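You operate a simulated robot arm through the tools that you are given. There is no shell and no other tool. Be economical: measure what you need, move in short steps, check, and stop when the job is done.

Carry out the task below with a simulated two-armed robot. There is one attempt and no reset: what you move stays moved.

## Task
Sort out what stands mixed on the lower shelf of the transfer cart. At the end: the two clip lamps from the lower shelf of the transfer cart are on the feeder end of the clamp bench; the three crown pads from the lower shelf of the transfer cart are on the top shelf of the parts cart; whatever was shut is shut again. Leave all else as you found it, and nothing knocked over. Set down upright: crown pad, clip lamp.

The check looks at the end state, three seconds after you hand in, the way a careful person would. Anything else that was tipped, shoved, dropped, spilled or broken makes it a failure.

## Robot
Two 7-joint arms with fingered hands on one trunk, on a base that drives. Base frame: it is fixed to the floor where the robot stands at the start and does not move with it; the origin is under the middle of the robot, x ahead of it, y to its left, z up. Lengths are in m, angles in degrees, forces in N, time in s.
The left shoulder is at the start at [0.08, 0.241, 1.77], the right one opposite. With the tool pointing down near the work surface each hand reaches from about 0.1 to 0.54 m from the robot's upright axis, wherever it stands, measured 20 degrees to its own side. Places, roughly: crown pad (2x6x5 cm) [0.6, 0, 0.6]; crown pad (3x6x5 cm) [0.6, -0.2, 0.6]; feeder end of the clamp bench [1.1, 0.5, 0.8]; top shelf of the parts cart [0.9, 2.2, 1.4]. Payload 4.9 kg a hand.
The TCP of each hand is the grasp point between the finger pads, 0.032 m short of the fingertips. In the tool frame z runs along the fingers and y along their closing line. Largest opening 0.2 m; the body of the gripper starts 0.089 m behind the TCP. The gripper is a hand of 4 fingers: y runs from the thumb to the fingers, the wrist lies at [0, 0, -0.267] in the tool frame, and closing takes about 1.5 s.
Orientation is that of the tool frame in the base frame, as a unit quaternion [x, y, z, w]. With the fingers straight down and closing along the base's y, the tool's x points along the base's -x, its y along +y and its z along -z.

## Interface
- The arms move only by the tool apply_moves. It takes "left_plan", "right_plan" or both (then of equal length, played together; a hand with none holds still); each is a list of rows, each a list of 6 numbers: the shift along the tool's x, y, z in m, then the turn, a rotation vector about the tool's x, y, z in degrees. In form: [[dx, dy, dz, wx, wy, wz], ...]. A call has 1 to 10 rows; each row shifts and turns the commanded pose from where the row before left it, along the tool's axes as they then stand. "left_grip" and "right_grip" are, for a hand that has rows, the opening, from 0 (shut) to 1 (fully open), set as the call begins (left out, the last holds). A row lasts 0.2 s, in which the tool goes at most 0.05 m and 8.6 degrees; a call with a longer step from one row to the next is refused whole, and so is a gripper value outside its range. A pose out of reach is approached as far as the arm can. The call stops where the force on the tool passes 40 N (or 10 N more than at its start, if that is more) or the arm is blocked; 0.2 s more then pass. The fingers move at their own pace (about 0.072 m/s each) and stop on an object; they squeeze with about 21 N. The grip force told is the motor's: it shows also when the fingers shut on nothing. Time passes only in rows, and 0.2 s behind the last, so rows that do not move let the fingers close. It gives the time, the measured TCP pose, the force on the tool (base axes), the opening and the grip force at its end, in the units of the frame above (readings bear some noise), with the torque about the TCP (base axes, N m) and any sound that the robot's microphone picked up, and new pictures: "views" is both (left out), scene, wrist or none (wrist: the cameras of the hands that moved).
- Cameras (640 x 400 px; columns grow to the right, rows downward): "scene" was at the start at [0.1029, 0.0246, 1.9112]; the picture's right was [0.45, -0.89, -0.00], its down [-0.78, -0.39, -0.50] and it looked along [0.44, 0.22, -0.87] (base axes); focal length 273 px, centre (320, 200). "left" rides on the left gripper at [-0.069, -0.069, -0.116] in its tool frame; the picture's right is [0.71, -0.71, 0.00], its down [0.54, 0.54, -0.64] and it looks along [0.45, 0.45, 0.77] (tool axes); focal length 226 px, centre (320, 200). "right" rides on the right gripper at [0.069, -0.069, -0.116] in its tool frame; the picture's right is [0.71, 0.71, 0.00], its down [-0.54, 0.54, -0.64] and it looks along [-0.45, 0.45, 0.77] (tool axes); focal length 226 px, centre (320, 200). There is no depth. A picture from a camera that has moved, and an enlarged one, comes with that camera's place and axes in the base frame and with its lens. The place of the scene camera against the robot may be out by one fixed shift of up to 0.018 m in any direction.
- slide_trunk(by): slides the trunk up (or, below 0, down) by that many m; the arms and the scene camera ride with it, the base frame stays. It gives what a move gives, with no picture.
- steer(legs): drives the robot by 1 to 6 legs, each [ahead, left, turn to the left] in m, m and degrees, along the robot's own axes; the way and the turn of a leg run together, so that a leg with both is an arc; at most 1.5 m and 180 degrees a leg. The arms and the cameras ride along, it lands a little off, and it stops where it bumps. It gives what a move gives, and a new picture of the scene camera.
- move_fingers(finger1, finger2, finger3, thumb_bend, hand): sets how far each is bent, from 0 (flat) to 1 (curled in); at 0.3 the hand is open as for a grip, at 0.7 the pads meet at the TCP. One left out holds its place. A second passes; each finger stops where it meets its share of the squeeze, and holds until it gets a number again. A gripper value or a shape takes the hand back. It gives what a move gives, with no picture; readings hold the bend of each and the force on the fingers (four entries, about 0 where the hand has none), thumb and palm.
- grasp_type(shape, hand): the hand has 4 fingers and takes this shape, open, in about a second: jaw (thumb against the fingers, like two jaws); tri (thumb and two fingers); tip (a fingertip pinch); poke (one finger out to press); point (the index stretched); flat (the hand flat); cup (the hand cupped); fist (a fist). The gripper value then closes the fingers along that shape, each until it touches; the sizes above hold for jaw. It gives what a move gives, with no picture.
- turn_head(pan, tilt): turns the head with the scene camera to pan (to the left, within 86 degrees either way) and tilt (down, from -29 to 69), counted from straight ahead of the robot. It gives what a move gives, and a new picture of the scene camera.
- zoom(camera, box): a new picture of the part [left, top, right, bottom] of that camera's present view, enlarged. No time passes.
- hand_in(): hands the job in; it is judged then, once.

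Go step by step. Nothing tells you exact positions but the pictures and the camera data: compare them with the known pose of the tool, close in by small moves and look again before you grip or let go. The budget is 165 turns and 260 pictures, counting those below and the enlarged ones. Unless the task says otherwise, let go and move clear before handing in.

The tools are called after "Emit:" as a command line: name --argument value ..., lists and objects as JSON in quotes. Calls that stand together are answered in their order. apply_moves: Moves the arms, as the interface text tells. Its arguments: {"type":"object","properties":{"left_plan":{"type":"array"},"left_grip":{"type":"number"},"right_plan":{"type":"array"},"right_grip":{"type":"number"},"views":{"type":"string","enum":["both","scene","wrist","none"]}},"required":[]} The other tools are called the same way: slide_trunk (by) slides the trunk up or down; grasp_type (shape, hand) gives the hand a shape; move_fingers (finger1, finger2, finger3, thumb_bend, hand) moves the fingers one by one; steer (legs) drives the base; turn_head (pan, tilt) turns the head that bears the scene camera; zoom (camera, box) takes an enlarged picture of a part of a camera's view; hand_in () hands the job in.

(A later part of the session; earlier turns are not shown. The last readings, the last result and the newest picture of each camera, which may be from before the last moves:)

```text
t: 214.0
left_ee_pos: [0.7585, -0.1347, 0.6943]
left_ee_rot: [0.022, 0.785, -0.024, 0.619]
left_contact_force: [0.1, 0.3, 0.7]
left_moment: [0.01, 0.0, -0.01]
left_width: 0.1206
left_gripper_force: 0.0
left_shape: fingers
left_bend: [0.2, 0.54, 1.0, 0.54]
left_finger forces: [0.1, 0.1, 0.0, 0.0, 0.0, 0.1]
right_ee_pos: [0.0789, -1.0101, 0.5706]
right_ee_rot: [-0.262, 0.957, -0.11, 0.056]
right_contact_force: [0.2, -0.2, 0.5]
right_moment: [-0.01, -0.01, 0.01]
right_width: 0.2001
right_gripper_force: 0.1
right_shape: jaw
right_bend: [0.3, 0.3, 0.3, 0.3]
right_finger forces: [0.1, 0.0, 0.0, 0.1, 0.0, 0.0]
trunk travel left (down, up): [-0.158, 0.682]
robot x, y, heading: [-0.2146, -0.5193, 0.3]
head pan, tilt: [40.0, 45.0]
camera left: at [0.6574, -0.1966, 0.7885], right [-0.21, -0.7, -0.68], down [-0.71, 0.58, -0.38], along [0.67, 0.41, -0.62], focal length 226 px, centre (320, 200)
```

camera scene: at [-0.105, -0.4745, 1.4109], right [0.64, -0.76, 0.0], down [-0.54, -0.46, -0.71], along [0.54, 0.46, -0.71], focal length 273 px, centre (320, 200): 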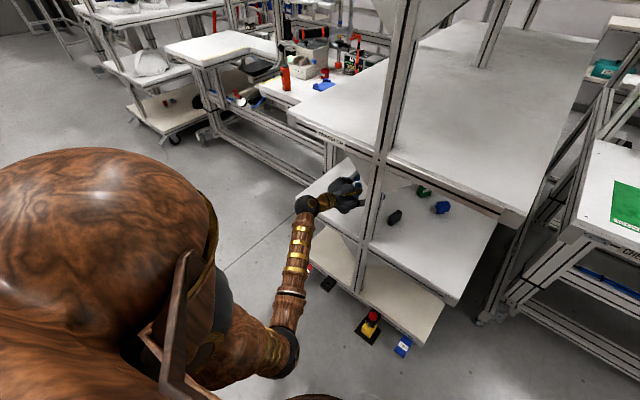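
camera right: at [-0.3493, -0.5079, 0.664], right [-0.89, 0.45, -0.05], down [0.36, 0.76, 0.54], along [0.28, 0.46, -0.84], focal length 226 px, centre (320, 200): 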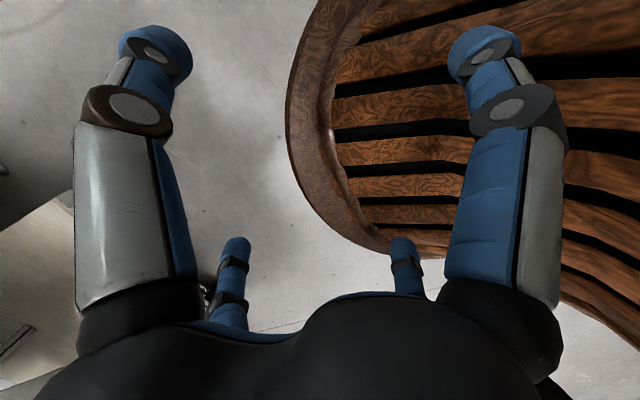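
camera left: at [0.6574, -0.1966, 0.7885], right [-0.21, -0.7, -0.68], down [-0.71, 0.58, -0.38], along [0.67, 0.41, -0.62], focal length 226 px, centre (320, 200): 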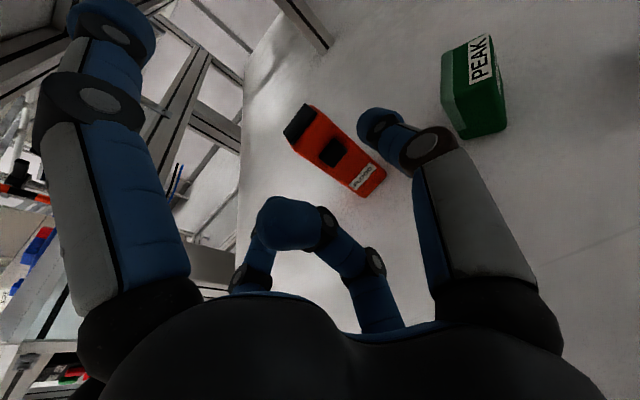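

Emit:
apply_moves --left_plan '[[-0.0043, -0.0032, 0.027, 0, 0, 0], [-0.0043, -0.0032, 0.027, 0, 0, 0], [0, 0, 0, 0, 0, 0]]' --views "wrist"

```text
t: 215.0
left_ee_pos: [0.7976, -0.1093, 0.683]
left_ee_rot: [0.005, 0.787, -0.012, 0.617]
left_contact_force: [-0.2, -0.2, -0.2]
left_moment: [-0.02, 0.0, -0.07]
left_width: 0.1203
left_gripper_force: 0.4
left_shape: fingers
left_bend: [0.2, 0.54, 1.0, 0.54]
left_finger forces: [0.0, 0.0, 0.0, 0.2, 0.1, 0.0]
right_ee_pos: [0.0883, -1.0043, 0.5695]
right_ee_rot: [-0.272, 0.955, -0.108, 0.056]
right_contact_force: [1.7, -0.7, -0.1]
right_moment: [0.02, 0.03, -0.01]
right_width: 0.2
right_gripper_force: 0.0
right_shape: jaw
right_bend: [0.3, 0.3, 0.3, 0.3]
right_finger forces: [0.0, 0.0, 0.0, 0.1, 0.0, 0.1]
trunk travel left (down, up): [-0.158, 0.682]
robot x, y, heading: [-0.214, -0.5209, 1.3]
head pan, tilt: [40.0, 45.0]
stopped in row 3 (left hand): the arm was blocked; the commanded pose is now the measured one
camera left: at [0.7001, -0.1756, 0.7785], right [-0.19, -0.71, -0.68], down [-0.74, 0.56, -0.38], along [0.65, 0.43, -0.63], focal length 226 px, centre (320, 200)
```

left: 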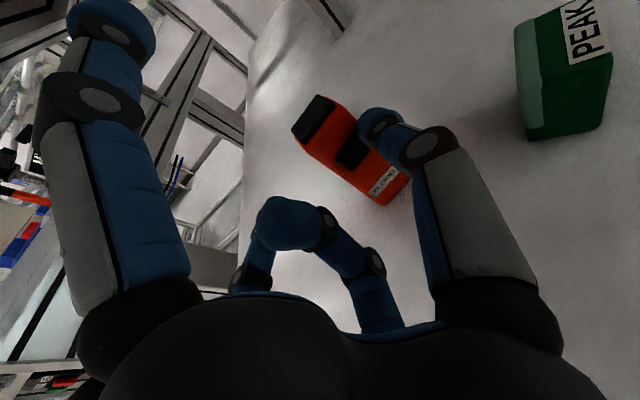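

The arm got blocked and deflected left. I back off 4 cm and look at what the arm is touching.

Emit:
apply_moves --left_plan '[[0, 0, -0.02, 0, 0, 0], [0, 0, -0.025, 0, 0, 0], [0, 0, 0, 0, 0, 0]]' --views "both"

Emit:
zoom --camera "scene" --box '[260, 130, 420, 270]'

```text
t: 215.8
left_ee_pos: [0.759, -0.119, 0.6922]
left_ee_rot: [0.011, 0.787, -0.017, 0.616]
left_contact_force: [-0.4, 0.1, -0.4]
left_moment: [-0.03, 0.0, 0.0]
left_width: 0.1204
left_gripper_force: 0.0
left_shape: fingers
left_bend: [0.2, 0.54, 1.0, 0.54]
left_finger forces: [0.0, 0.0, 0.0, 0.0, 0.0, 0.0]
right_ee_pos: [0.0857, -1.0063, 0.5687]
right_ee_rot: [-0.269, 0.955, -0.108, 0.056]
right_contact_force: [-0.8, -0.3, 0.5]
right_moment: [-0.04, 0.04, -0.02]
right_width: 0.1999
right_gripper_force: 0.0
right_shape: jaw
right_bend: [0.3, 0.3, 0.3, 0.3]
right_finger forces: [0.0, 0.0, 0.1, 0.1, 0.0, 0.0]
trunk travel left (down, up): [-0.158, 0.682]
robot x, y, heading: [-0.2105, -0.523, 1.2]
head pan, tilt: [40.0, 45.0]
camera scene: at [-0.107, -0.4724, 1.411], right [0.66, -0.75, 0.0], down [-0.53, -0.46, -0.71], along [0.53, 0.46, -0.71], focal length 273 px, centre (320, 200)
camera left: at [0.6602, -0.1831, 0.7875], right [-0.2, -0.71, -0.68], down [-0.73, 0.56, -0.38], along [0.65, 0.42, -0.63], focal length 226 px, centre (320, 200)
```

scene: 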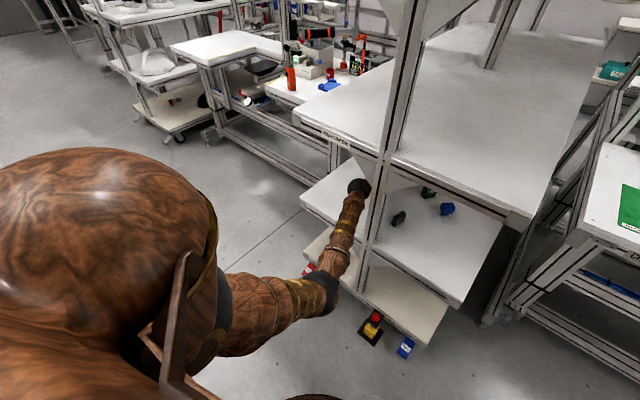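
left: 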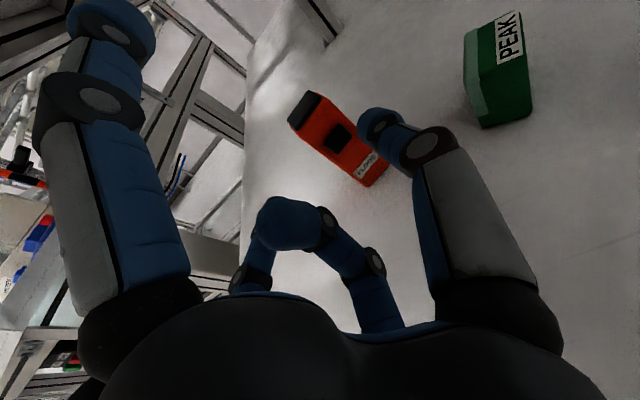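

```text
2.86 times, centred on (340, 200) of scene
camera zoom: at [-0.107, -0.4724, 1.411], right [0.66, -0.75, 0.0], down [-0.53, -0.46, -0.71], along [0.53, 0.46, -0.71], focal length 780 px, centre (263, 200)
```

zoom: 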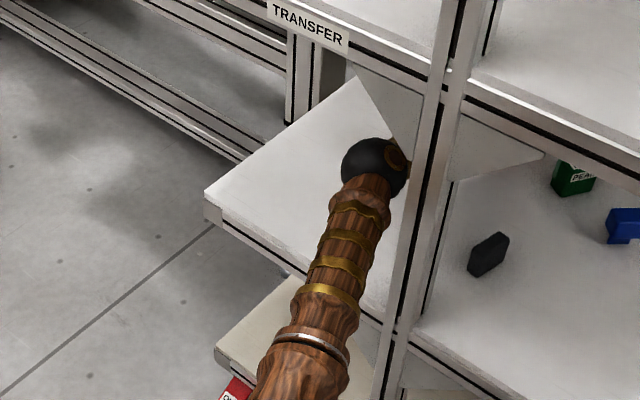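

The forearm (elbow inward) leans on the post. I retreat to the left, then re-approach with the robot standing further left so the forearm comes in straighter.

Emit:
apply_moves --left_plan '[[0, 0.01, -0.03, 0, 0, 0], [0, 0.02, -0.03, 0, 0, 0], [0, 0, 0, 4, 0, 1], [0, 0, 0, 0, 0, 0]]' --views "none"

Emit:
steer --legs '[[-0.4, 0.14, -1.2]]'

```text
t: 216.8
left_ee_pos: [0.7024, -0.0856, 0.707]
left_ee_rot: [0.039, 0.786, -0.039, 0.616]
left_contact_force: [-0.5, 0.0, -0.1]
left_moment: [-0.03, -0.02, 0.04]
left_width: 0.1204
left_gripper_force: 0.0
left_shape: fingers
left_bend: [0.2, 0.54, 1.0, 0.54]
left_finger forces: [0.0, 0.1, 0.1, 0.0, 0.1, 0.0]
right_ee_pos: [0.0861, -1.0061, 0.5697]
right_ee_rot: [-0.269, 0.955, -0.109, 0.057]
right_contact_force: [0.1, 0.3, -1.0]
right_moment: [-0.07, -0.04, -0.03]
right_width: 0.2002
right_gripper_force: 0.1
right_shape: jaw
right_bend: [0.3, 0.3, 0.3, 0.3]
right_finger forces: [0.0, 0.0, 0.0, 0.1, 0.0, 0.1]
trunk travel left (down, up): [-0.158, 0.682]
robot x, y, heading: [-0.2149, -0.5207, 1.0]
head pan, tilt: [40.0, 45.0]
```

```text
t: 219.5
left_ee_pos: [0.3036, 0.0383, 0.7067]
left_ee_rot: [0.046, 0.785, -0.045, 0.616]
left_contact_force: [-0.2, 0.3, 0.1]
left_moment: [0.0, 0.02, 0.01]
left_width: 0.1205
left_gripper_force: 0.1
left_shape: fingers
left_bend: [0.2, 0.54, 1.0, 0.54]
left_finger forces: [0.0, 0.1, 0.0, 0.0, 0.0, 0.1]
right_ee_pos: [-0.3278, -0.8718, 0.5686]
right_ee_rot: [-0.261, 0.958, -0.11, 0.055]
right_contact_force: [0.4, -0.3, 0.2]
right_moment: [0.01, -0.03, -0.02]
right_width: 0.1998
right_gripper_force: 0.1
right_shape: jaw
right_bend: [0.3, 0.3, 0.3, 0.3]
right_finger forces: [0.1, 0.0, 0.0, 0.0, 0.0, 0.1]
trunk travel left (down, up): [-0.158, 0.682]
robot x, y, heading: [-0.6173, -0.3815, -0.0]
head pan, tilt: [40.0, 45.0]
camera scene: at [-0.5132, -0.3338, 1.411], right [0.64, -0.76, 0.0], down [-0.54, -0.46, -0.71], along [0.54, 0.46, -0.71], focal length 273 px, centre (320, 200)
```

scene: 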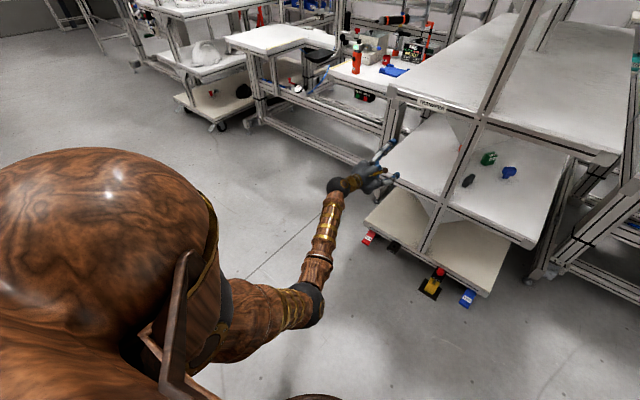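

I turn the robot ~25° to the right from further left, and counter-yaw the hand.

Emit:
steer --legs '[[-0.1, 0.36, 0], [0, 0, -25]]'

Emit:
apply_moves --left_plan '[[0, 0, 0, -8, 0, -1.9], [0, 0, 0, -8, 0, -1.9], [0, 0, 0, -8, 0, -1.9], [0, 0, 0, 0, 0, 0]]' --views "wrist"

```text
t: 223.1
left_ee_pos: [0.2939, -0.048, 0.7062]
left_ee_rot: [0.222, 0.755, -0.182, 0.59]
left_contact_force: [-0.2, -0.3, 0.0]
left_moment: [-0.02, 0.03, 0.02]
left_width: 0.1206
left_gripper_force: 0.1
left_shape: fingers
left_bend: [0.2, 0.54, 1.0, 0.54]
left_finger forces: [0.0, 0.0, 0.0, 0.0, 0.1, 0.0]
right_ee_pos: [-0.6723, -0.587, 0.5697]
right_ee_rot: [-0.039, 0.992, -0.119, 0.03]
right_contact_force: [-0.1, 0.2, -0.2]
right_moment: [0.0, 0.01, -0.02]
right_width: 0.2
right_gripper_force: 0.1
right_shape: jaw
right_bend: [0.3, 0.3, 0.3, 0.3]
right_finger forces: [0.1, 0.0, 0.0, 0.1, 0.1, 0.1]
trunk travel left (down, up): [-0.158, 0.682]
robot x, y, heading: [-0.7193, -0.0219, -25.9]
head pan, tilt: [40.0, 45.0]
camera scene: at [-0.6001, -0.0187, 1.411], right [0.24, -0.97, 0.0], down [-0.69, -0.17, -0.71], along [0.69, 0.17, -0.71], focal length 273 px, centre (320, 200)
```

scene: 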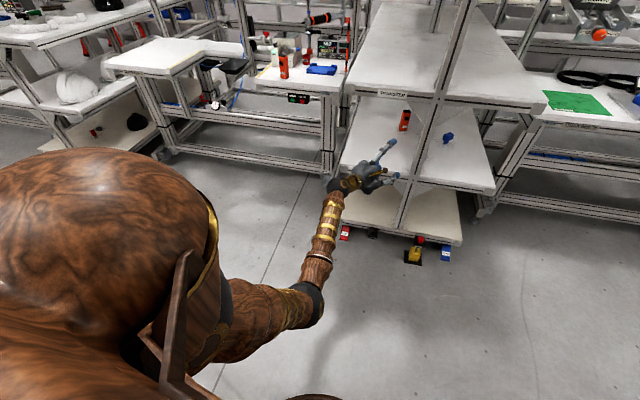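

```text
t: 224.1
left_ee_pos: [0.2936, -0.0458, 0.7065]
left_ee_rot: [0.055, 0.786, -0.049, 0.614]
left_contact_force: [0.0, 0.3, -0.1]
left_moment: [-0.01, 0.0, -0.03]
left_width: 0.1206
left_gripper_force: 0.1
left_shape: fingers
left_bend: [0.2, 0.54, 1.0, 0.54]
left_finger forces: [0.0, 0.0, 0.0, 0.1, 0.0, 0.1]
right_ee_pos: [-0.6728, -0.586, 0.5697]
right_ee_rot: [-0.039, 0.992, -0.118, 0.03]
right_contact_force: [0.1, 0.1, 0.8]
right_moment: [-0.01, -0.02, 0.01]
right_width: 0.2002
right_gripper_force: 0.0
right_shape: jaw
right_bend: [0.3, 0.3, 0.3, 0.3]
right_finger forces: [0.0, 0.0, 0.0, 0.0, 0.0, 0.0]
trunk travel left (down, up): [-0.158, 0.682]
robot x, y, heading: [-0.7216, -0.0202, -25.8]
head pan, tilt: [40.0, 45.0]
camera left: at [0.1886, -0.0996, 0.8008], right [-0.27, -0.68, -0.68], down [-0.67, 0.64, -0.37], along [0.69, 0.35, -0.63], focal length 226 px, centre (320, 200)
```

left: 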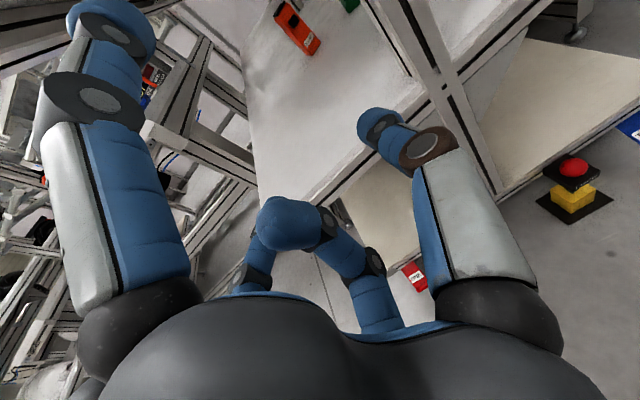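

Emit:
steer --legs '[[0.36, 0.1, 0]]'

Emit:
turn_head --pan 15 --tilt 50

Emit:
zoom --camera "left" --box '[0, 0, 640, 400]'

```text
t: 226.5
left_ee_pos: [0.661, -0.1121, 0.7047]
left_ee_rot: [0.055, 0.787, -0.048, 0.613]
left_contact_force: [0.2, 0.7, -0.6]
left_moment: [0.0, 0.01, -0.04]
left_width: 0.1203
left_gripper_force: 0.0
left_shape: fingers
left_bend: [0.2, 0.54, 1.0, 0.54]
left_finger forces: [0.1, 0.0, 0.0, 0.0, 0.0, 0.1]
right_ee_pos: [-0.3023, -0.6556, 0.5688]
right_ee_rot: [-0.04, 0.992, -0.119, 0.028]
right_contact_force: [0.7, 0.0, -0.8]
right_moment: [0.01, 0.0, -0.02]
right_width: 0.2
right_gripper_force: 0.2
right_shape: jaw
right_bend: [0.3, 0.3, 0.3, 0.3]
right_finger forces: [0.0, 0.1, 0.0, 0.1, 0.1, 0.0]
trunk travel left (down, up): [-0.158, 0.682]
robot x, y, heading: [-0.3522, -0.0847, -25.8]
head pan, tilt: [40.0, 45.0]
camera scene: at [-0.2312, -0.0864, 1.4109], right [0.25, -0.97, 0.0], down [-0.69, -0.17, -0.71], along [0.68, 0.17, -0.71], focal length 273 px, centre (320, 200)
```

scene: 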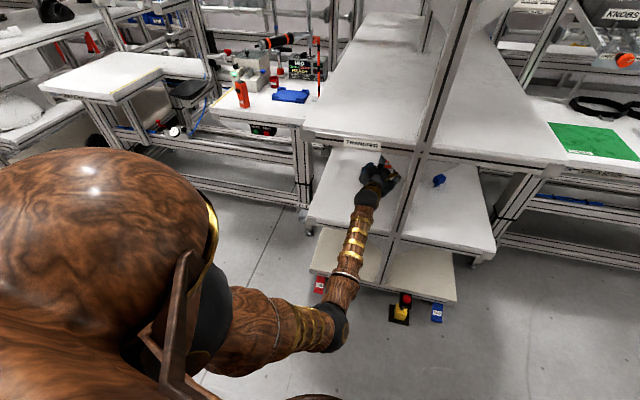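

```text
t: 227.4
left_ee_pos: [0.6612, -0.1116, 0.7055]
left_ee_rot: [0.054, 0.787, -0.048, 0.613]
left_contact_force: [-1.0, -1.1, 0.5]
left_moment: [-0.04, -0.01, 0.02]
left_width: 0.1206
left_gripper_force: 0.0
left_shape: fingers
left_bend: [0.2, 0.54, 1.0, 0.54]
left_finger forces: [0.0, 0.1, 0.1, 0.0, 0.0, 0.0]
right_ee_pos: [-0.3029, -0.655, 0.5694]
right_ee_rot: [-0.04, 0.992, -0.119, 0.03]
right_contact_force: [0.8, 0.2, 0.1]
right_moment: [0.03, -0.01, 0.01]
right_width: 0.1999
right_gripper_force: 0.0
right_shape: jaw
right_bend: [0.3, 0.3, 0.3, 0.3]
right_finger forces: [0.1, 0.0, 0.1, 0.0, 0.0, 0.0]
trunk travel left (down, up): [-0.158, 0.682]
robot x, y, heading: [-0.3497, -0.0871, -25.5]
head pan, tilt: [15.0, 50.0]
camera scene: at [-0.2351, -0.1205, 1.4041], right [-0.18, -0.98, 0.0], down [-0.75, 0.14, -0.64], along [0.63, -0.12, -0.77], focal length 273 px, centre (320, 200)
```

scene: 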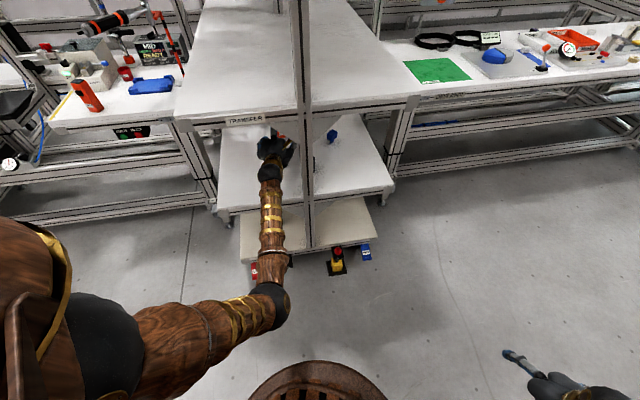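

```text
1.00 times, centred on (320, 200) of left (not enlarged: the box is as wide or as high as the picture)
camera zoom: at [0.5566, -0.1658, 0.8008], right [-0.27, -0.68, -0.68], down [-0.67, 0.64, -0.37], along [0.69, 0.35, -0.63], focal length 226 px, centre (320, 200)
```

zoom: 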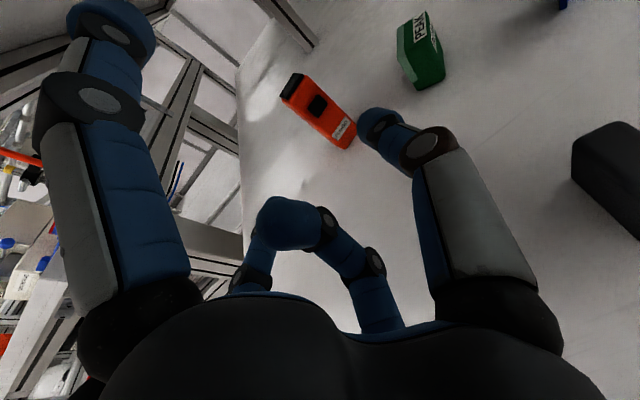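

Emit:
zoom --camera "left" --box '[270, 60, 390, 160]'

```text
4.00 times, centred on (330, 110) of left
camera zoom: at [0.5566, -0.1658, 0.8008], right [-0.27, -0.68, -0.68], down [-0.67, 0.64, -0.37], along [0.69, 0.35, -0.63], focal length 904 px, centre (280, 560)
```

zoom: 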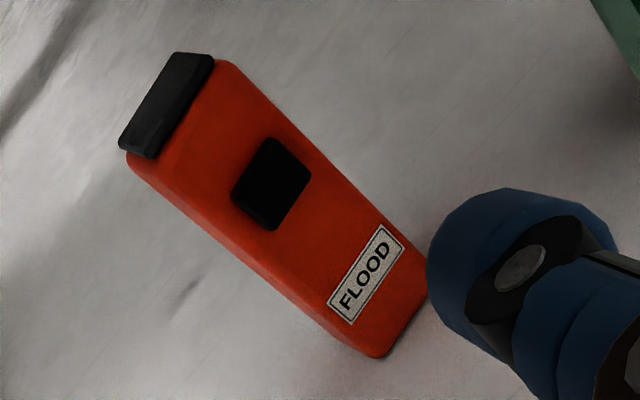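

Emit:
apply_moves --left_plan '[[-0.0048, -0.0014, 0.034, 0, 0, 0], [-0.0048, -0.0014, 0.034, 0, 0, 0], [-0.0048, -0.0014, 0.034, 0, 0, 0], [0, 0, 0, 0, 0, 0]]' --views "wrist"

```text
t: 228.4
left_ee_pos: [0.7607, -0.1285, 0.6959]
left_ee_rot: [0.056, 0.787, -0.049, 0.613]
left_contact_force: [0.1, -0.6, 0.4]
left_moment: [0.01, 0.0, 0.0]
left_width: 0.1206
left_gripper_force: 0.0
left_shape: fingers
left_bend: [0.2, 0.54, 1.0, 0.54]
left_finger forces: [0.0, 0.0, 0.0, 0.0, 0.0, 0.1]
right_ee_pos: [-0.3031, -0.6558, 0.5699]
right_ee_rot: [-0.04, 0.992, -0.119, 0.029]
right_contact_force: [0.2, 0.4, 0.0]
right_moment: [-0.01, -0.02, 0.03]
right_width: 0.1999
right_gripper_force: 0.1
right_shape: jaw
right_bend: [0.3, 0.3, 0.3, 0.3]
right_finger forces: [0.0, 0.0, 0.1, 0.0, 0.1, 0.0]
trunk travel left (down, up): [-0.158, 0.682]
robot x, y, heading: [-0.3561, -0.0853, -26.0]
head pan, tilt: [15.0, 50.0]
camera left: at [0.6565, -0.1834, 0.7912], right [-0.27, -0.68, -0.68], down [-0.67, 0.64, -0.37], along [0.69, 0.35, -0.63], focal length 226 px, centre (320, 200)
```

left: 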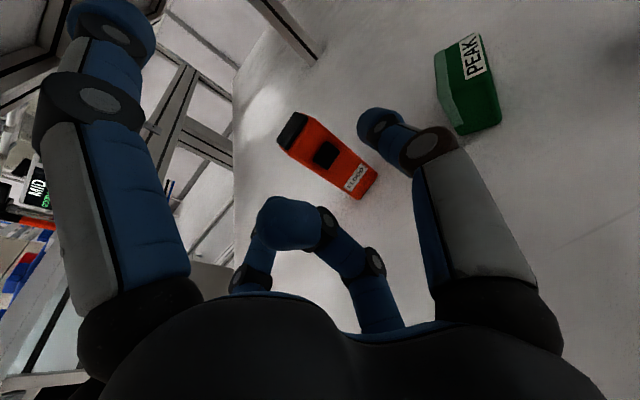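

Emit:
apply_moves --left_plan '[[-0.004, -0.0017, 0.028, 0, 0, 0], [-0.004, -0.0017, 0.028, 0, 0, 0], [0, 0, 0, 0, 0, 0]]' --views "wrist"

```text
t: 229.2
left_ee_pos: [0.8167, -0.1424, 0.6901]
left_ee_rot: [0.054, 0.786, -0.048, 0.614]
left_contact_force: [-0.2, -0.3, 0.2]
left_moment: [0.02, 0.0, 0.02]
left_width: 0.1205
left_gripper_force: 0.0
left_shape: fingers
left_bend: [0.2, 0.54, 1.0, 0.54]
left_finger forces: [0.1, 0.1, 0.0, 0.1, 0.0, 0.0]
right_ee_pos: [-0.3032, -0.655, 0.5692]
right_ee_rot: [-0.04, 0.992, -0.119, 0.03]
right_contact_force: [1.3, -0.1, -0.5]
right_moment: [0.0, -0.01, -0.01]
right_width: 0.1999
right_gripper_force: 0.1
right_shape: jaw
right_bend: [0.3, 0.3, 0.3, 0.3]
right_finger forces: [0.0, 0.1, 0.0, 0.1, 0.0, 0.0]
trunk travel left (down, up): [-0.158, 0.682]
robot x, y, heading: [-0.3511, -0.0873, -25.7]
head pan, tilt: [15.0, 50.0]
camera left: at [0.7121, -0.1959, 0.7851], right [-0.27, -0.68, -0.68], down [-0.67, 0.64, -0.37], along [0.69, 0.35, -0.63], focal length 226 px, centre (320, 200)
```

left: 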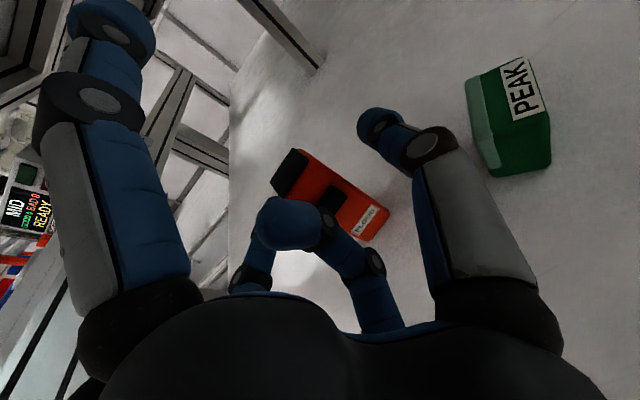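

Emit:
move_fingers --hand "left" --finger2 0.75 --thumb_bend 0.75

Emit:
zoom --camera "left" --box '[200, 80, 456, 260]'

```text
t: 230.2
left_ee_pos: [0.8184, -0.143, 0.6902]
left_ee_rot: [0.054, 0.787, -0.047, 0.613]
left_contact_force: [0.8, 0.3, -0.1]
left_moment: [0.01, -0.02, 0.03]
left_width: 0.1105
left_gripper_force: 9.8
left_shape: fingers
left_bend: [0.2, 0.58, 1.0, 0.72]
left_finger forces: [0.0, 9.5, 0.1, 0.0, 9.3, 0.0]
right_ee_pos: [-0.3039, -0.6557, 0.5696]
right_ee_rot: [-0.04, 0.992, -0.119, 0.029]
right_contact_force: [0.7, 0.1, 0.2]
right_moment: [0.02, 0.02, 0.02]
right_width: 0.2
right_gripper_force: 0.0
right_shape: jaw
right_bend: [0.3, 0.3, 0.3, 0.3]
right_finger forces: [0.0, 0.0, 0.0, 0.0, 0.1, 0.0]
trunk travel left (down, up): [-0.158, 0.682]
robot x, y, heading: [-0.3521, -0.0822, -25.7]
head pan, tilt: [15.0, 50.0]
```

```text
2.22 times, centred on (328, 170) of left
camera zoom: at [0.7121, -0.1961, 0.7845], right [-0.27, -0.68, -0.68], down [-0.67, 0.64, -0.37], along [0.69, 0.35, -0.63], focal length 502 px, centre (302, 267)
```

zoom: 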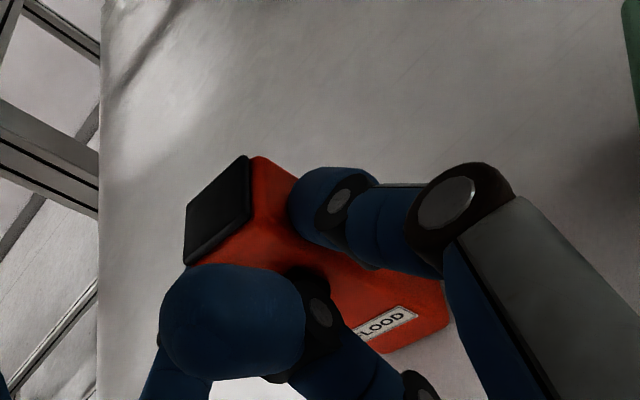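

Gripped well. Lift 3 cm and withdraw along the same path, then move well back before raising anything.

Emit:
apply_moves --left_plan '[[-0.012, 0, -0.003, 0, 0, 0], [-0.018, 0, -0.0045, 0, 0, 0], [0.0097, 0, -0.0388, 0, 0, 0], [0.0097, 0, -0.0388, 0, 0, 0], [0.0097, 0, -0.0388, 0, 0, 0], [0.0097, 0, -0.0388, 0, 0, 0], [0, 0, 0, 0, 0, 0]]' --views "wrist"

Emit:
steer --legs '[[-0.36, -0.1, 0], [-0.2, 0, 0]]'

Emit:
zoom --camera "left" --box '[160, 60, 480, 260]'

```text
t: 231.8
left_ee_pos: [0.659, -0.1188, 0.7205]
left_ee_rot: [0.054, 0.787, -0.048, 0.613]
left_contact_force: [0.1, -0.3, -0.6]
left_moment: [0.03, -0.01, 0.0]
left_width: 0.1103
left_gripper_force: 9.4
left_shape: fingers
left_bend: [0.2, 0.58, 1.0, 0.72]
left_finger forces: [0.0, 9.2, 0.1, 0.0, 9.2, 0.0]
right_ee_pos: [-0.3039, -0.6554, 0.5698]
right_ee_rot: [-0.041, 0.992, -0.119, 0.029]
right_contact_force: [-0.8, 0.7, -0.9]
right_moment: [-0.02, -0.02, 0.01]
right_width: 0.2004
right_gripper_force: 0.0
right_shape: jaw
right_bend: [0.3, 0.3, 0.3, 0.3]
right_finger forces: [0.0, 0.1, 0.1, 0.0, 0.1, 0.0]
trunk travel left (down, up): [-0.158, 0.682]
robot x, y, heading: [-0.3503, -0.0891, -25.8]
head pan, tilt: [15.0, 50.0]
camera left: at [0.5548, -0.1727, 0.816], right [-0.27, -0.68, -0.68], down [-0.67, 0.64, -0.37], along [0.69, 0.35, -0.63], focal length 226 px, centre (320, 200)
```

left: 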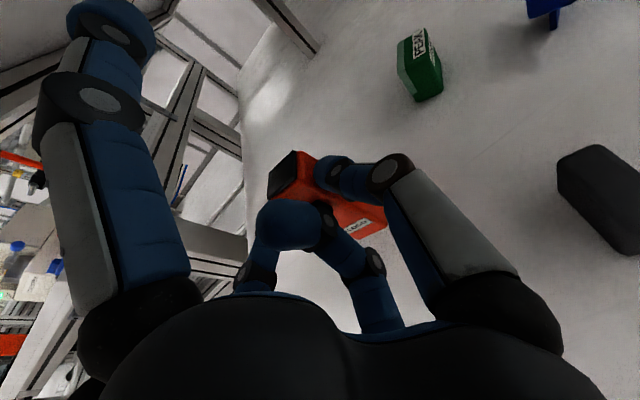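

```text
t: 235.4
left_ee_pos: [0.105, 0.0323, 0.7224]
left_ee_rot: [0.055, 0.786, -0.049, 0.614]
left_contact_force: [-0.5, 0.2, -0.3]
left_moment: [0.0, 0.03, -0.02]
left_width: 0.11
left_gripper_force: 10.0
left_shape: fingers
left_bend: [0.2, 0.58, 1.0, 0.72]
left_finger forces: [0.1, 9.0, 0.0, 0.0, 9.2, 0.1]
right_ee_pos: [-0.8594, -0.4997, 0.5703]
right_ee_rot: [-0.038, 0.992, -0.119, 0.029]
right_contact_force: [0.1, 0.3, -0.1]
right_moment: [-0.01, 0.02, 0.04]
right_width: 0.1998
right_gripper_force: 0.2
right_shape: jaw
right_bend: [0.3, 0.3, 0.3, 0.3]
right_finger forces: [0.1, 0.0, 0.0, 0.1, 0.0, 0.0]
trunk travel left (down, up): [-0.158, 0.682]
robot x, y, heading: [-0.9055, 0.0664, -26.0]
head pan, tilt: [15.0, 50.0]
camera scene: at [-0.7894, 0.0359, 1.4042], right [-0.19, -0.98, 0.0], down [-0.75, 0.15, -0.64], along [0.63, -0.12, -0.77], focal length 273 px, centre (320, 200)
```

scene: 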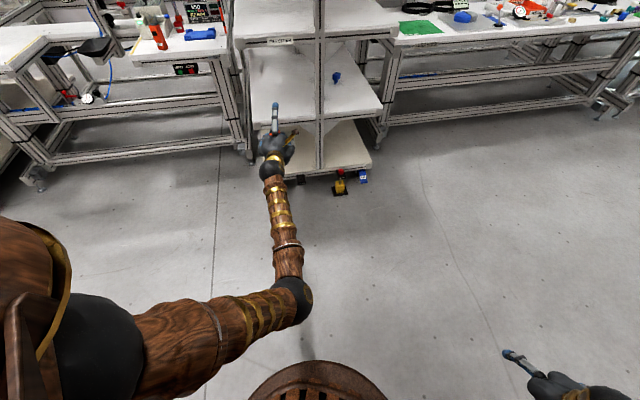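

```text
2.00 times, centred on (320, 160) of left
camera zoom: at [0.0005, -0.0205, 0.8175], right [-0.28, -0.68, -0.68], down [-0.67, 0.65, -0.37], along [0.69, 0.35, -0.63], focal length 452 px, centre (320, 280)
```

zoom: 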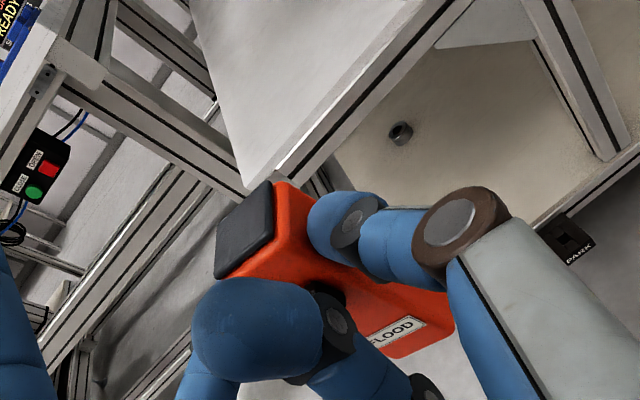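

Lamp is steady and upright in the grip. Raise the trunk and go to the bench, keeping the robot's angled heading.

Emit:
slide_trunk --by 0.27

Emit:
steer --legs '[[0, 0.523, 0], [0.32, 0, 0]]'

Emit:
turn_head --pan 45 --tilt 35

Emit:
zoom --camera "scene" --box '[260, 80, 500, 230]'

```text
t: 238.2
left_ee_pos: [0.1065, 0.0332, 0.9917]
left_ee_rot: [0.056, 0.786, -0.049, 0.613]
left_contact_force: [-0.6, 0.1, -0.3]
left_moment: [-0.02, 0.06, 0.0]
left_width: 0.1103
left_gripper_force: 9.1
left_shape: fingers
left_bend: [0.2, 0.58, 1.0, 0.72]
left_finger forces: [0.0, 9.2, 0.0, 0.0, 9.2, 0.0]
right_ee_pos: [-0.8588, -0.4996, 0.8383]
right_ee_rot: [-0.037, 0.992, -0.118, 0.029]
right_contact_force: [-0.1, 0.1, 0.1]
right_moment: [0.03, 0.06, -0.01]
right_width: 0.1999
right_gripper_force: 0.0
right_shape: jaw
right_bend: [0.3, 0.3, 0.3, 0.3]
right_finger forces: [0.0, 0.1, 0.0, 0.0, 0.0, 0.0]
trunk travel left (down, up): [-0.428, 0.412]
robot x, y, heading: [-0.904, 0.0705, -25.9]
head pan, tilt: [15.0, 50.0]
```

```text
t: 243.0
left_ee_pos: [0.6271, 0.3652, 0.9928]
left_ee_rot: [0.058, 0.786, -0.051, 0.613]
left_contact_force: [0.2, -0.2, -1.2]
left_moment: [0.0, 0.04, 0.05]
left_width: 0.1104
left_gripper_force: 9.2
left_shape: fingers
left_bend: [0.2, 0.58, 1.0, 0.72]
left_finger forces: [0.0, 9.1, 0.1, 0.1, 9.2, 0.1]
right_ee_pos: [-0.3396, -0.165, 0.8399]
right_ee_rot: [-0.037, 0.992, -0.119, 0.028]
right_contact_force: [0.7, 0.1, -0.6]
right_moment: [0.04, 0.01, 0.04]
right_width: 0.2001
right_gripper_force: 0.1
right_shape: jaw
right_bend: [0.3, 0.3, 0.3, 0.3]
right_finger forces: [0.1, 0.1, 0.0, 0.0, 0.0, 0.0]
trunk travel left (down, up): [-0.428, 0.412]
robot x, y, heading: [-0.3822, 0.4052, -26.2]
head pan, tilt: [15.0, 50.0]
camera scene: at [-0.2677, 0.37, 1.6741], right [-0.19, -0.98, 0.0], down [-0.75, 0.15, -0.64], along [0.63, -0.12, -0.77], focal length 273 px, centre (320, 200)
```

scene: 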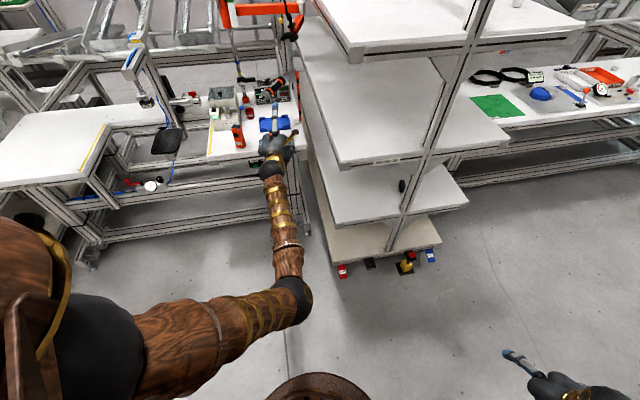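

```text
t: 243.9
left_ee_pos: [0.6261, 0.3656, 0.9913]
left_ee_rot: [0.058, 0.787, -0.05, 0.612]
left_contact_force: [0.6, -0.5, -0.6]
left_moment: [-0.01, 0.05, 0.0]
left_width: 0.1102
left_gripper_force: 9.4
left_shape: fingers
left_bend: [0.2, 0.58, 1.0, 0.72]
left_finger forces: [0.1, 9.1, 0.0, 0.1, 9.3, 0.0]
right_ee_pos: [-0.3402, -0.1641, 0.8394]
right_ee_rot: [-0.037, 0.992, -0.119, 0.029]
right_contact_force: [0.5, -0.1, 0.1]
right_moment: [0.01, -0.02, -0.01]
right_width: 0.2002
right_gripper_force: 0.0
right_shape: jaw
right_bend: [0.3, 0.3, 0.3, 0.3]
right_finger forces: [0.0, 0.1, 0.1, 0.0, 0.0, 0.0]
trunk travel left (down, up): [-0.428, 0.412]
robot x, y, heading: [-0.3837, 0.4057, -26.1]
head pan, tilt: [45.0, 35.0]
camera scene: at [-0.2598, 0.4133, 1.6958], right [0.32, -0.95, 0.0], down [-0.54, -0.19, -0.82], along [0.78, 0.26, -0.57], focal length 273 px, centre (320, 200)
```

scene: 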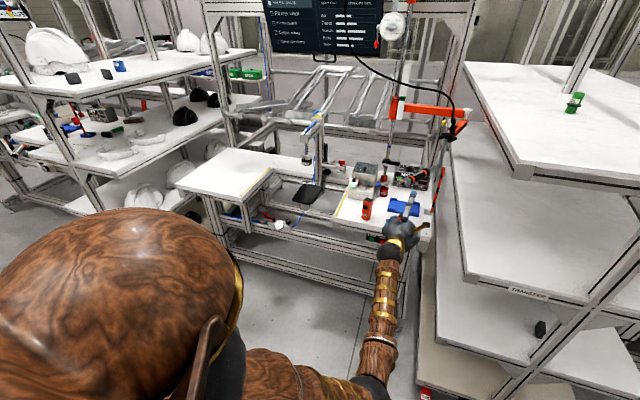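

```text
2.67 times, centred on (380, 155) of scene
camera zoom: at [-0.2598, 0.4133, 1.6958], right [0.32, -0.95, 0.0], down [-0.54, -0.19, -0.82], along [0.78, 0.26, -0.57], focal length 728 px, centre (160, 320)
```

zoom: 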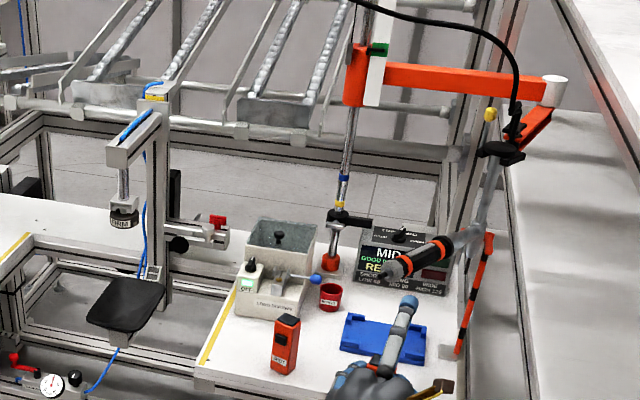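

Emit:
steer --legs '[[0.175, 0.086, 0]]'

Emit:
apply_moves --left_plan '[[0.0194, 0, 0.0049, 0, 0, 0], [0.0194, 0, 0.0049, 0, 0, 0], [0.012, 0, 0.003, 0, 0, 0], [0, 0, 0, 0, 0, 0]]' --views "wrist"

Emit:
zoom --camera "scene" --box '[300, 130, 460, 230]'

```text
t: 245.5
left_ee_pos: [0.8223, 0.3659, 0.9933]
left_ee_rot: [0.058, 0.786, -0.05, 0.614]
left_contact_force: [0.5, 0.9, -1.2]
left_moment: [0.01, 0.06, -0.02]
left_width: 0.1109
left_gripper_force: 9.4
left_shape: fingers
left_bend: [0.2, 0.58, 1.0, 0.72]
left_finger forces: [0.0, 9.2, 0.0, 0.1, 9.2, 0.0]
right_ee_pos: [-0.1435, -0.1629, 0.8404]
right_ee_rot: [-0.037, 0.992, -0.119, 0.029]
right_contact_force: [0.6, -0.5, 0.8]
right_moment: [-0.01, -0.03, 0.04]
right_width: 0.2001
right_gripper_force: 0.1
right_shape: jaw
right_bend: [0.3, 0.3, 0.3, 0.3]
right_finger forces: [0.1, 0.0, 0.1, 0.1, 0.0, 0.0]
trunk travel left (down, up): [-0.428, 0.412]
robot x, y, heading: [-0.1874, 0.4035, -26.1]
head pan, tilt: [45.0, 35.0]
camera scene: at [-0.0646, 0.4137, 1.6959], right [0.32, -0.95, 0.0], down [-0.54, -0.19, -0.82], along [0.78, 0.27, -0.57], focal length 273 px, centre (320, 200)
```

scene: 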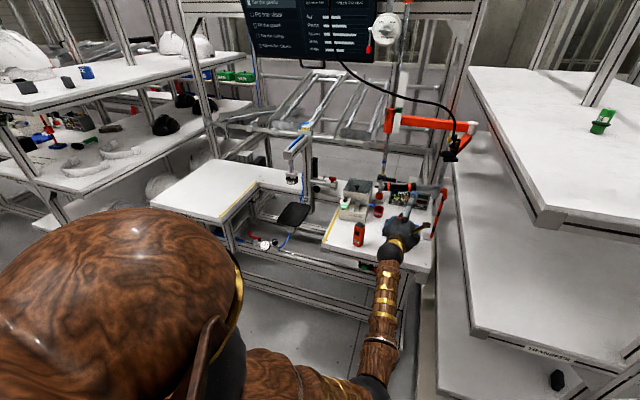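

```text
t: 246.5
left_ee_pos: [0.8224, 0.3663, 0.9398]
left_ee_rot: [0.057, 0.786, -0.05, 0.613]
left_contact_force: [0.5, -0.2, -1.0]
left_moment: [0.02, 0.05, 0.01]
left_width: 0.1105
left_gripper_force: 9.2
left_shape: fingers
left_bend: [0.2, 0.58, 1.0, 0.72]
left_finger forces: [0.0, 9.2, 0.0, 0.0, 8.9, 0.1]
right_ee_pos: [-0.1441, -0.163, 0.8412]
right_ee_rot: [-0.037, 0.992, -0.12, 0.03]
right_contact_force: [-0.6, -0.3, 0.2]
right_moment: [0.02, 0.05, -0.03]
right_width: 0.2002
right_gripper_force: 0.0
right_shape: jaw
right_bend: [0.3, 0.3, 0.3, 0.3]
right_finger forces: [0.0, 0.1, 0.0, 0.0, 0.0, 0.0]
trunk travel left (down, up): [-0.428, 0.412]
robot x, y, heading: [-0.1864, 0.4021, -26.1]
head pan, tilt: [45.0, 35.0]
camera left: at [0.7169, 0.3117, 1.0346], right [-0.28, -0.68, -0.68], down [-0.66, 0.65, -0.37], along [0.69, 0.35, -0.63], focal length 226 px, centre (320, 200)
```

left: 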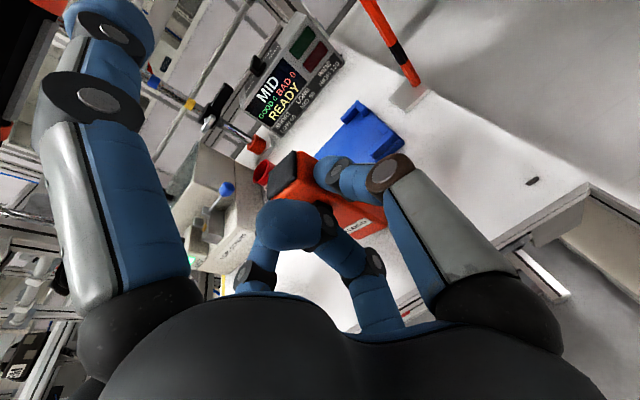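

```text
4.00 times, centred on (380, 180) of scene
camera zoom: at [-0.0643, 0.4137, 1.6959], right [0.32, -0.95, 0.0], down [-0.54, -0.19, -0.82], along [0.78, 0.27, -0.57], focal length 1092 px, centre (80, 280)
```

zoom: 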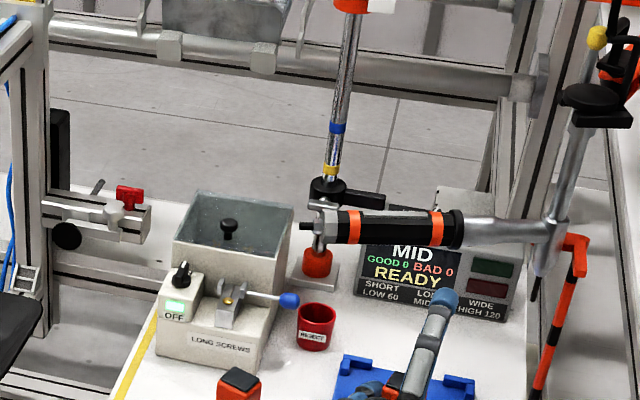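

Emit:
apply_moves --left_plan '[[0.0116, 0, 0.003, 0, 0, 0], [0.0039, 0, 0.001, 0, 0, 0], [0, 0, 0, 0, 0, 0]]' --views "none"

Emit:
apply_moves --left_plan '[[0.0039, 0, 0.001, 0, 0, 0], [0, 0, 0, 0, 0, 0]]' --views "none"

```text
t: 247.3
left_ee_pos: [0.8229, 0.3659, 0.9246]
left_ee_rot: [0.058, 0.786, -0.05, 0.614]
left_contact_force: [-0.7, -0.3, 1.2]
left_moment: [0.0, -0.07, 0.01]
left_width: 0.1109
left_gripper_force: 9.0
left_shape: fingers
left_bend: [0.2, 0.58, 1.0, 0.72]
left_finger forces: [0.0, 9.0, 0.0, 0.1, 9.6, 0.0]
right_ee_pos: [-0.1437, -0.1641, 0.8401]
right_ee_rot: [-0.038, 0.992, -0.119, 0.028]
right_contact_force: [0.1, -0.1, -0.7]
right_moment: [0.0, 0.02, -0.02]
right_width: 0.1999
right_gripper_force: 0.1
right_shape: jaw
right_bend: [0.3, 0.3, 0.3, 0.3]
right_finger forces: [0.0, 0.0, 0.0, 0.0, 0.0, 0.0]
trunk travel left (down, up): [-0.428, 0.412]
robot x, y, heading: [-0.1859, 0.4049, -25.9]
head pan, tilt: [45.0, 35.0]
```

```text
t: 247.9
left_ee_pos: [0.8228, 0.3637, 0.9223]
left_ee_rot: [0.058, 0.786, -0.051, 0.614]
left_contact_force: [-0.7, -0.8, 8.5]
left_moment: [0.03, -0.2, -0.03]
left_width: 0.1107
left_gripper_force: 8.9
left_shape: fingers
left_bend: [0.2, 0.58, 1.0, 0.72]
left_finger forces: [0.0, 8.5, 0.0, 0.0, 10.5, 0.0]
right_ee_pos: [-0.1456, -0.1623, 0.8397]
right_ee_rot: [-0.037, 0.992, -0.118, 0.03]
right_contact_force: [-0.1, -0.2, -0.2]
right_moment: [-0.02, 0.01, -0.02]
right_width: 0.2
right_gripper_force: 0.0
right_shape: jaw
right_bend: [0.3, 0.3, 0.3, 0.3]
right_finger forces: [0.0, 0.0, 0.0, 0.0, 0.1, 0.0]
trunk travel left (down, up): [-0.428, 0.412]
robot x, y, heading: [-0.1851, 0.4031, -26.1]
head pan, tilt: [45.0, 35.0]
```

Touchdown (8.5 N, no finger3 contact). Release and withdraw straight back.

Emit:
move_fingers --hand "left" --finger2 0.5 --thumb_bend 0.58

Emit:
apply_moves --left_plan '[[0.005, 0, -0.02, 0, 0, 0], [0.0097, 0, -0.0388, 0, 0, 0], [0.0097, 0, -0.0388, 0, 0, 0], [0, 0, 0, 0, 0, 0]]' --views "both"

Emit:
zoom --camera "scene" --box '[300, 150, 460, 250]'

```text
t: 248.9
left_ee_pos: [0.8232, 0.3655, 0.9199]
left_ee_rot: [0.058, 0.786, -0.051, 0.613]
left_contact_force: [0.4, -0.2, -1.6]
left_moment: [-0.01, 0.0, 0.02]
left_width: 0.1182
left_gripper_force: 0.0
left_shape: fingers
left_bend: [0.2, 0.5, 1.0, 0.57]
left_finger forces: [0.1, 0.1, 0.0, 0.0, 0.0, 0.1]
right_ee_pos: [-0.1438, -0.164, 0.8401]
right_ee_rot: [-0.037, 0.992, -0.12, 0.028]
right_contact_force: [-1.2, 0.8, 0.0]
right_moment: [-0.01, -0.02, 0.02]
right_width: 0.2001
right_gripper_force: 0.0
right_shape: jaw
right_bend: [0.3, 0.3, 0.3, 0.3]
right_finger forces: [0.0, 0.0, 0.0, 0.0, 0.0, 0.0]
trunk travel left (down, up): [-0.428, 0.412]
robot x, y, heading: [-0.1893, 0.4057, -26.1]
head pan, tilt: [45.0, 35.0]
```

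```text
t: 249.9
left_ee_pos: [0.7233, 0.3806, 0.9183]
left_ee_rot: [0.057, 0.786, -0.05, 0.613]
left_contact_force: [0.1, -0.1, -0.3]
left_moment: [-0.01, -0.02, 0.0]
left_width: 0.1184
left_gripper_force: 0.0
left_shape: fingers
left_bend: [0.2, 0.5, 1.0, 0.57]
left_finger forces: [0.0, 0.1, 0.0, 0.0, 0.0, 0.0]
right_ee_pos: [-0.1428, -0.1636, 0.839]
right_ee_rot: [-0.037, 0.992, -0.119, 0.028]
right_contact_force: [-0.2, 0.0, 0.1]
right_moment: [-0.01, 0.02, 0.01]
right_width: 0.1998
right_gripper_force: 0.1
right_shape: jaw
right_bend: [0.3, 0.3, 0.3, 0.3]
right_finger forces: [0.0, 0.0, 0.0, 0.0, 0.1, 0.1]
trunk travel left (down, up): [-0.428, 0.412]
robot x, y, heading: [-0.1845, 0.4049, -26.1]
head pan, tilt: [45.0, 35.0]
camera scene: at [-0.0626, 0.4132, 1.6958], right [0.32, -0.95, 0.0], down [-0.54, -0.19, -0.82], along [0.77, 0.27, -0.57], focal length 273 px, centre (320, 200)
camera left: at [0.6188, 0.3273, 1.0133], right [-0.28, -0.68, -0.68], down [-0.66, 0.65, -0.37], along [0.69, 0.35, -0.63], focal length 226 px, centre (320, 200)
```

scene: 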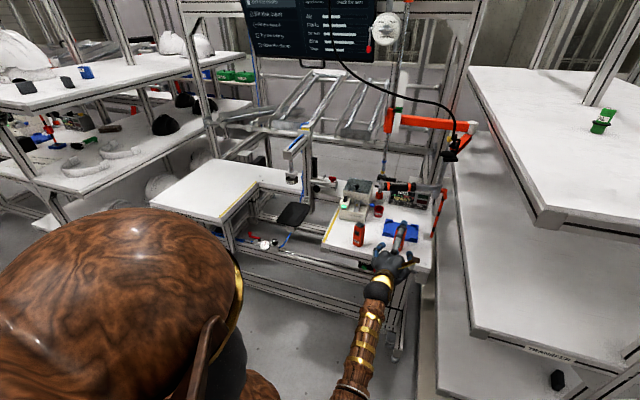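
left: 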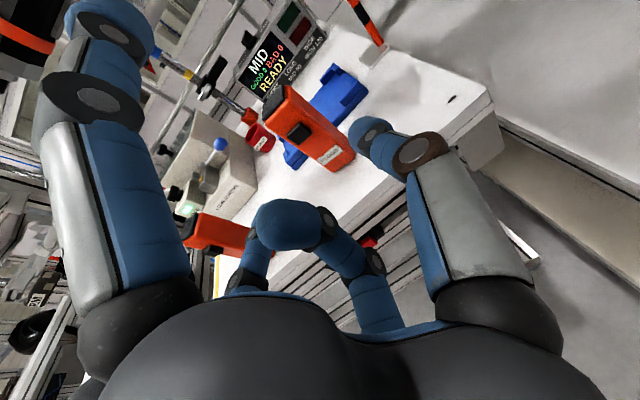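

```text
4.00 times, centred on (380, 200) of scene
camera zoom: at [-0.0626, 0.4132, 1.6958], right [0.32, -0.95, 0.0], down [-0.54, -0.19, -0.82], along [0.77, 0.27, -0.57], focal length 1092 px, centre (80, 200)
```

zoom: 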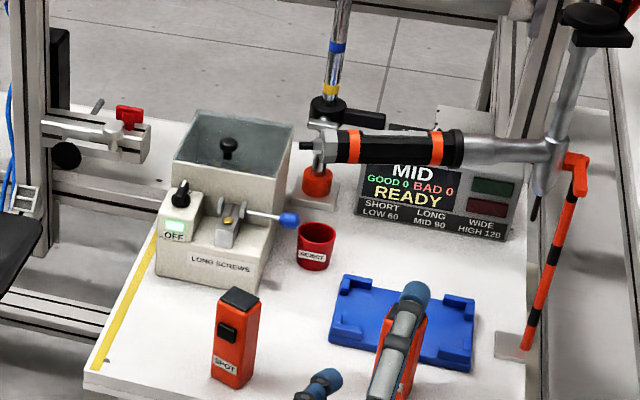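

Both lamps stand on the bench. Next, pad C: I'll come from the right-front of the cart, gripping it along its length. Back away and drive around.

Emit:
steer --legs '[[-0.8, 0, 0], [0, 0, 26], [0, -1.1, 0], [0, -1.1, 0], [0, 0, 30]]'

Emit:
turn_head --pan 0 --tilt 30

```text
t: 267.4
left_ee_pos: [-0.3868, -0.6558, 0.9184]
left_ee_rot: [-0.329, 0.716, 0.252, 0.561]
left_contact_force: [-0.6, 0.3, 0.5]
left_moment: [0.04, 0.01, -0.02]
left_width: 0.1182
left_gripper_force: 0.1
left_shape: fingers
left_bend: [0.2, 0.5, 1.0, 0.57]
left_finger forces: [0.0, 0.0, 0.0, 0.0, 0.0, 0.0]
right_ee_pos: [-0.3892, -1.6801, 0.8391]
right_ee_rot: [-0.511, 0.851, -0.09, 0.082]
right_contact_force: [0.8, -0.2, 0.4]
right_moment: [0.02, 0.04, -0.03]
right_width: 0.1998
right_gripper_force: 0.0
right_shape: jaw
right_bend: [0.3, 0.3, 0.3, 0.3]
right_finger forces: [0.0, 0.0, 0.0, 0.0, 0.0, 0.0]
trunk travel left (down, up): [-0.428, 0.412]
robot x, y, heading: [-0.8942, -1.4109, 31.4]
head pan, tilt: [45.0, 35.0]
camera scene: at [-0.8331, -1.3174, 1.6958], right [0.97, -0.23, 0.0], down [-0.13, -0.56, -0.82], along [0.19, 0.8, -0.57], focal length 273 px, centre (320, 200)
```

scene: 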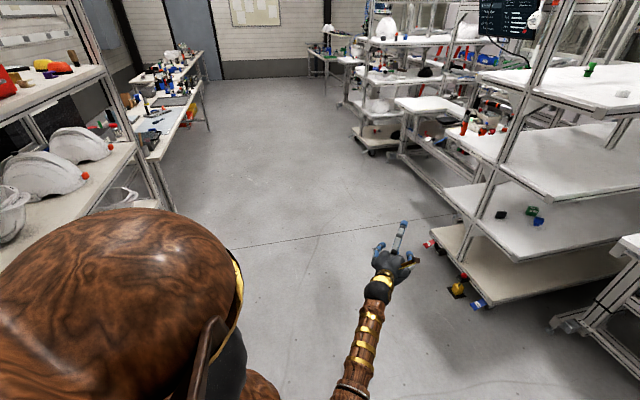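

```text
t: 268.5
left_ee_pos: [-0.3857, -0.6555, 0.9187]
left_ee_rot: [-0.329, 0.717, 0.251, 0.562]
left_contact_force: [0.4, -0.3, 0.2]
left_moment: [0.01, -0.04, 0.0]
left_width: 0.1181
left_gripper_force: 0.0
left_shape: fingers
left_bend: [0.2, 0.5, 1.0, 0.57]
left_finger forces: [0.1, 0.1, 0.1, 0.0, 0.0, 0.0]
right_ee_pos: [-0.3897, -1.6803, 0.8396]
right_ee_rot: [-0.51, 0.851, -0.091, 0.082]
right_contact_force: [-0.3, -1.0, -0.6]
right_moment: [0.05, 0.0, -0.01]
right_width: 0.1998
right_gripper_force: 0.0
right_shape: jaw
right_bend: [0.3, 0.3, 0.3, 0.3]
right_finger forces: [0.1, 0.1, 0.0, 0.1, 0.0, 0.0]
trunk travel left (down, up): [-0.428, 0.412]
robot x, y, heading: [-0.8931, -1.4155, 31.8]
head pan, tilt: [0.0, 30.0]
camera scene: at [-0.7766, -1.3556, 1.7036], right [0.52, -0.85, 0.0], down [-0.43, -0.26, -0.87], along [0.74, 0.45, -0.5], focal length 273 px, centre (320, 200)
```

scene: 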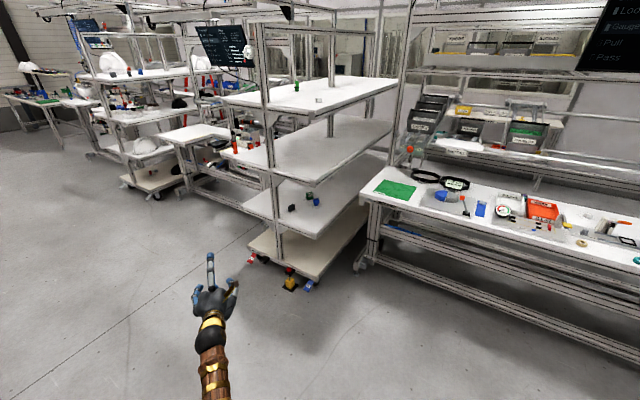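

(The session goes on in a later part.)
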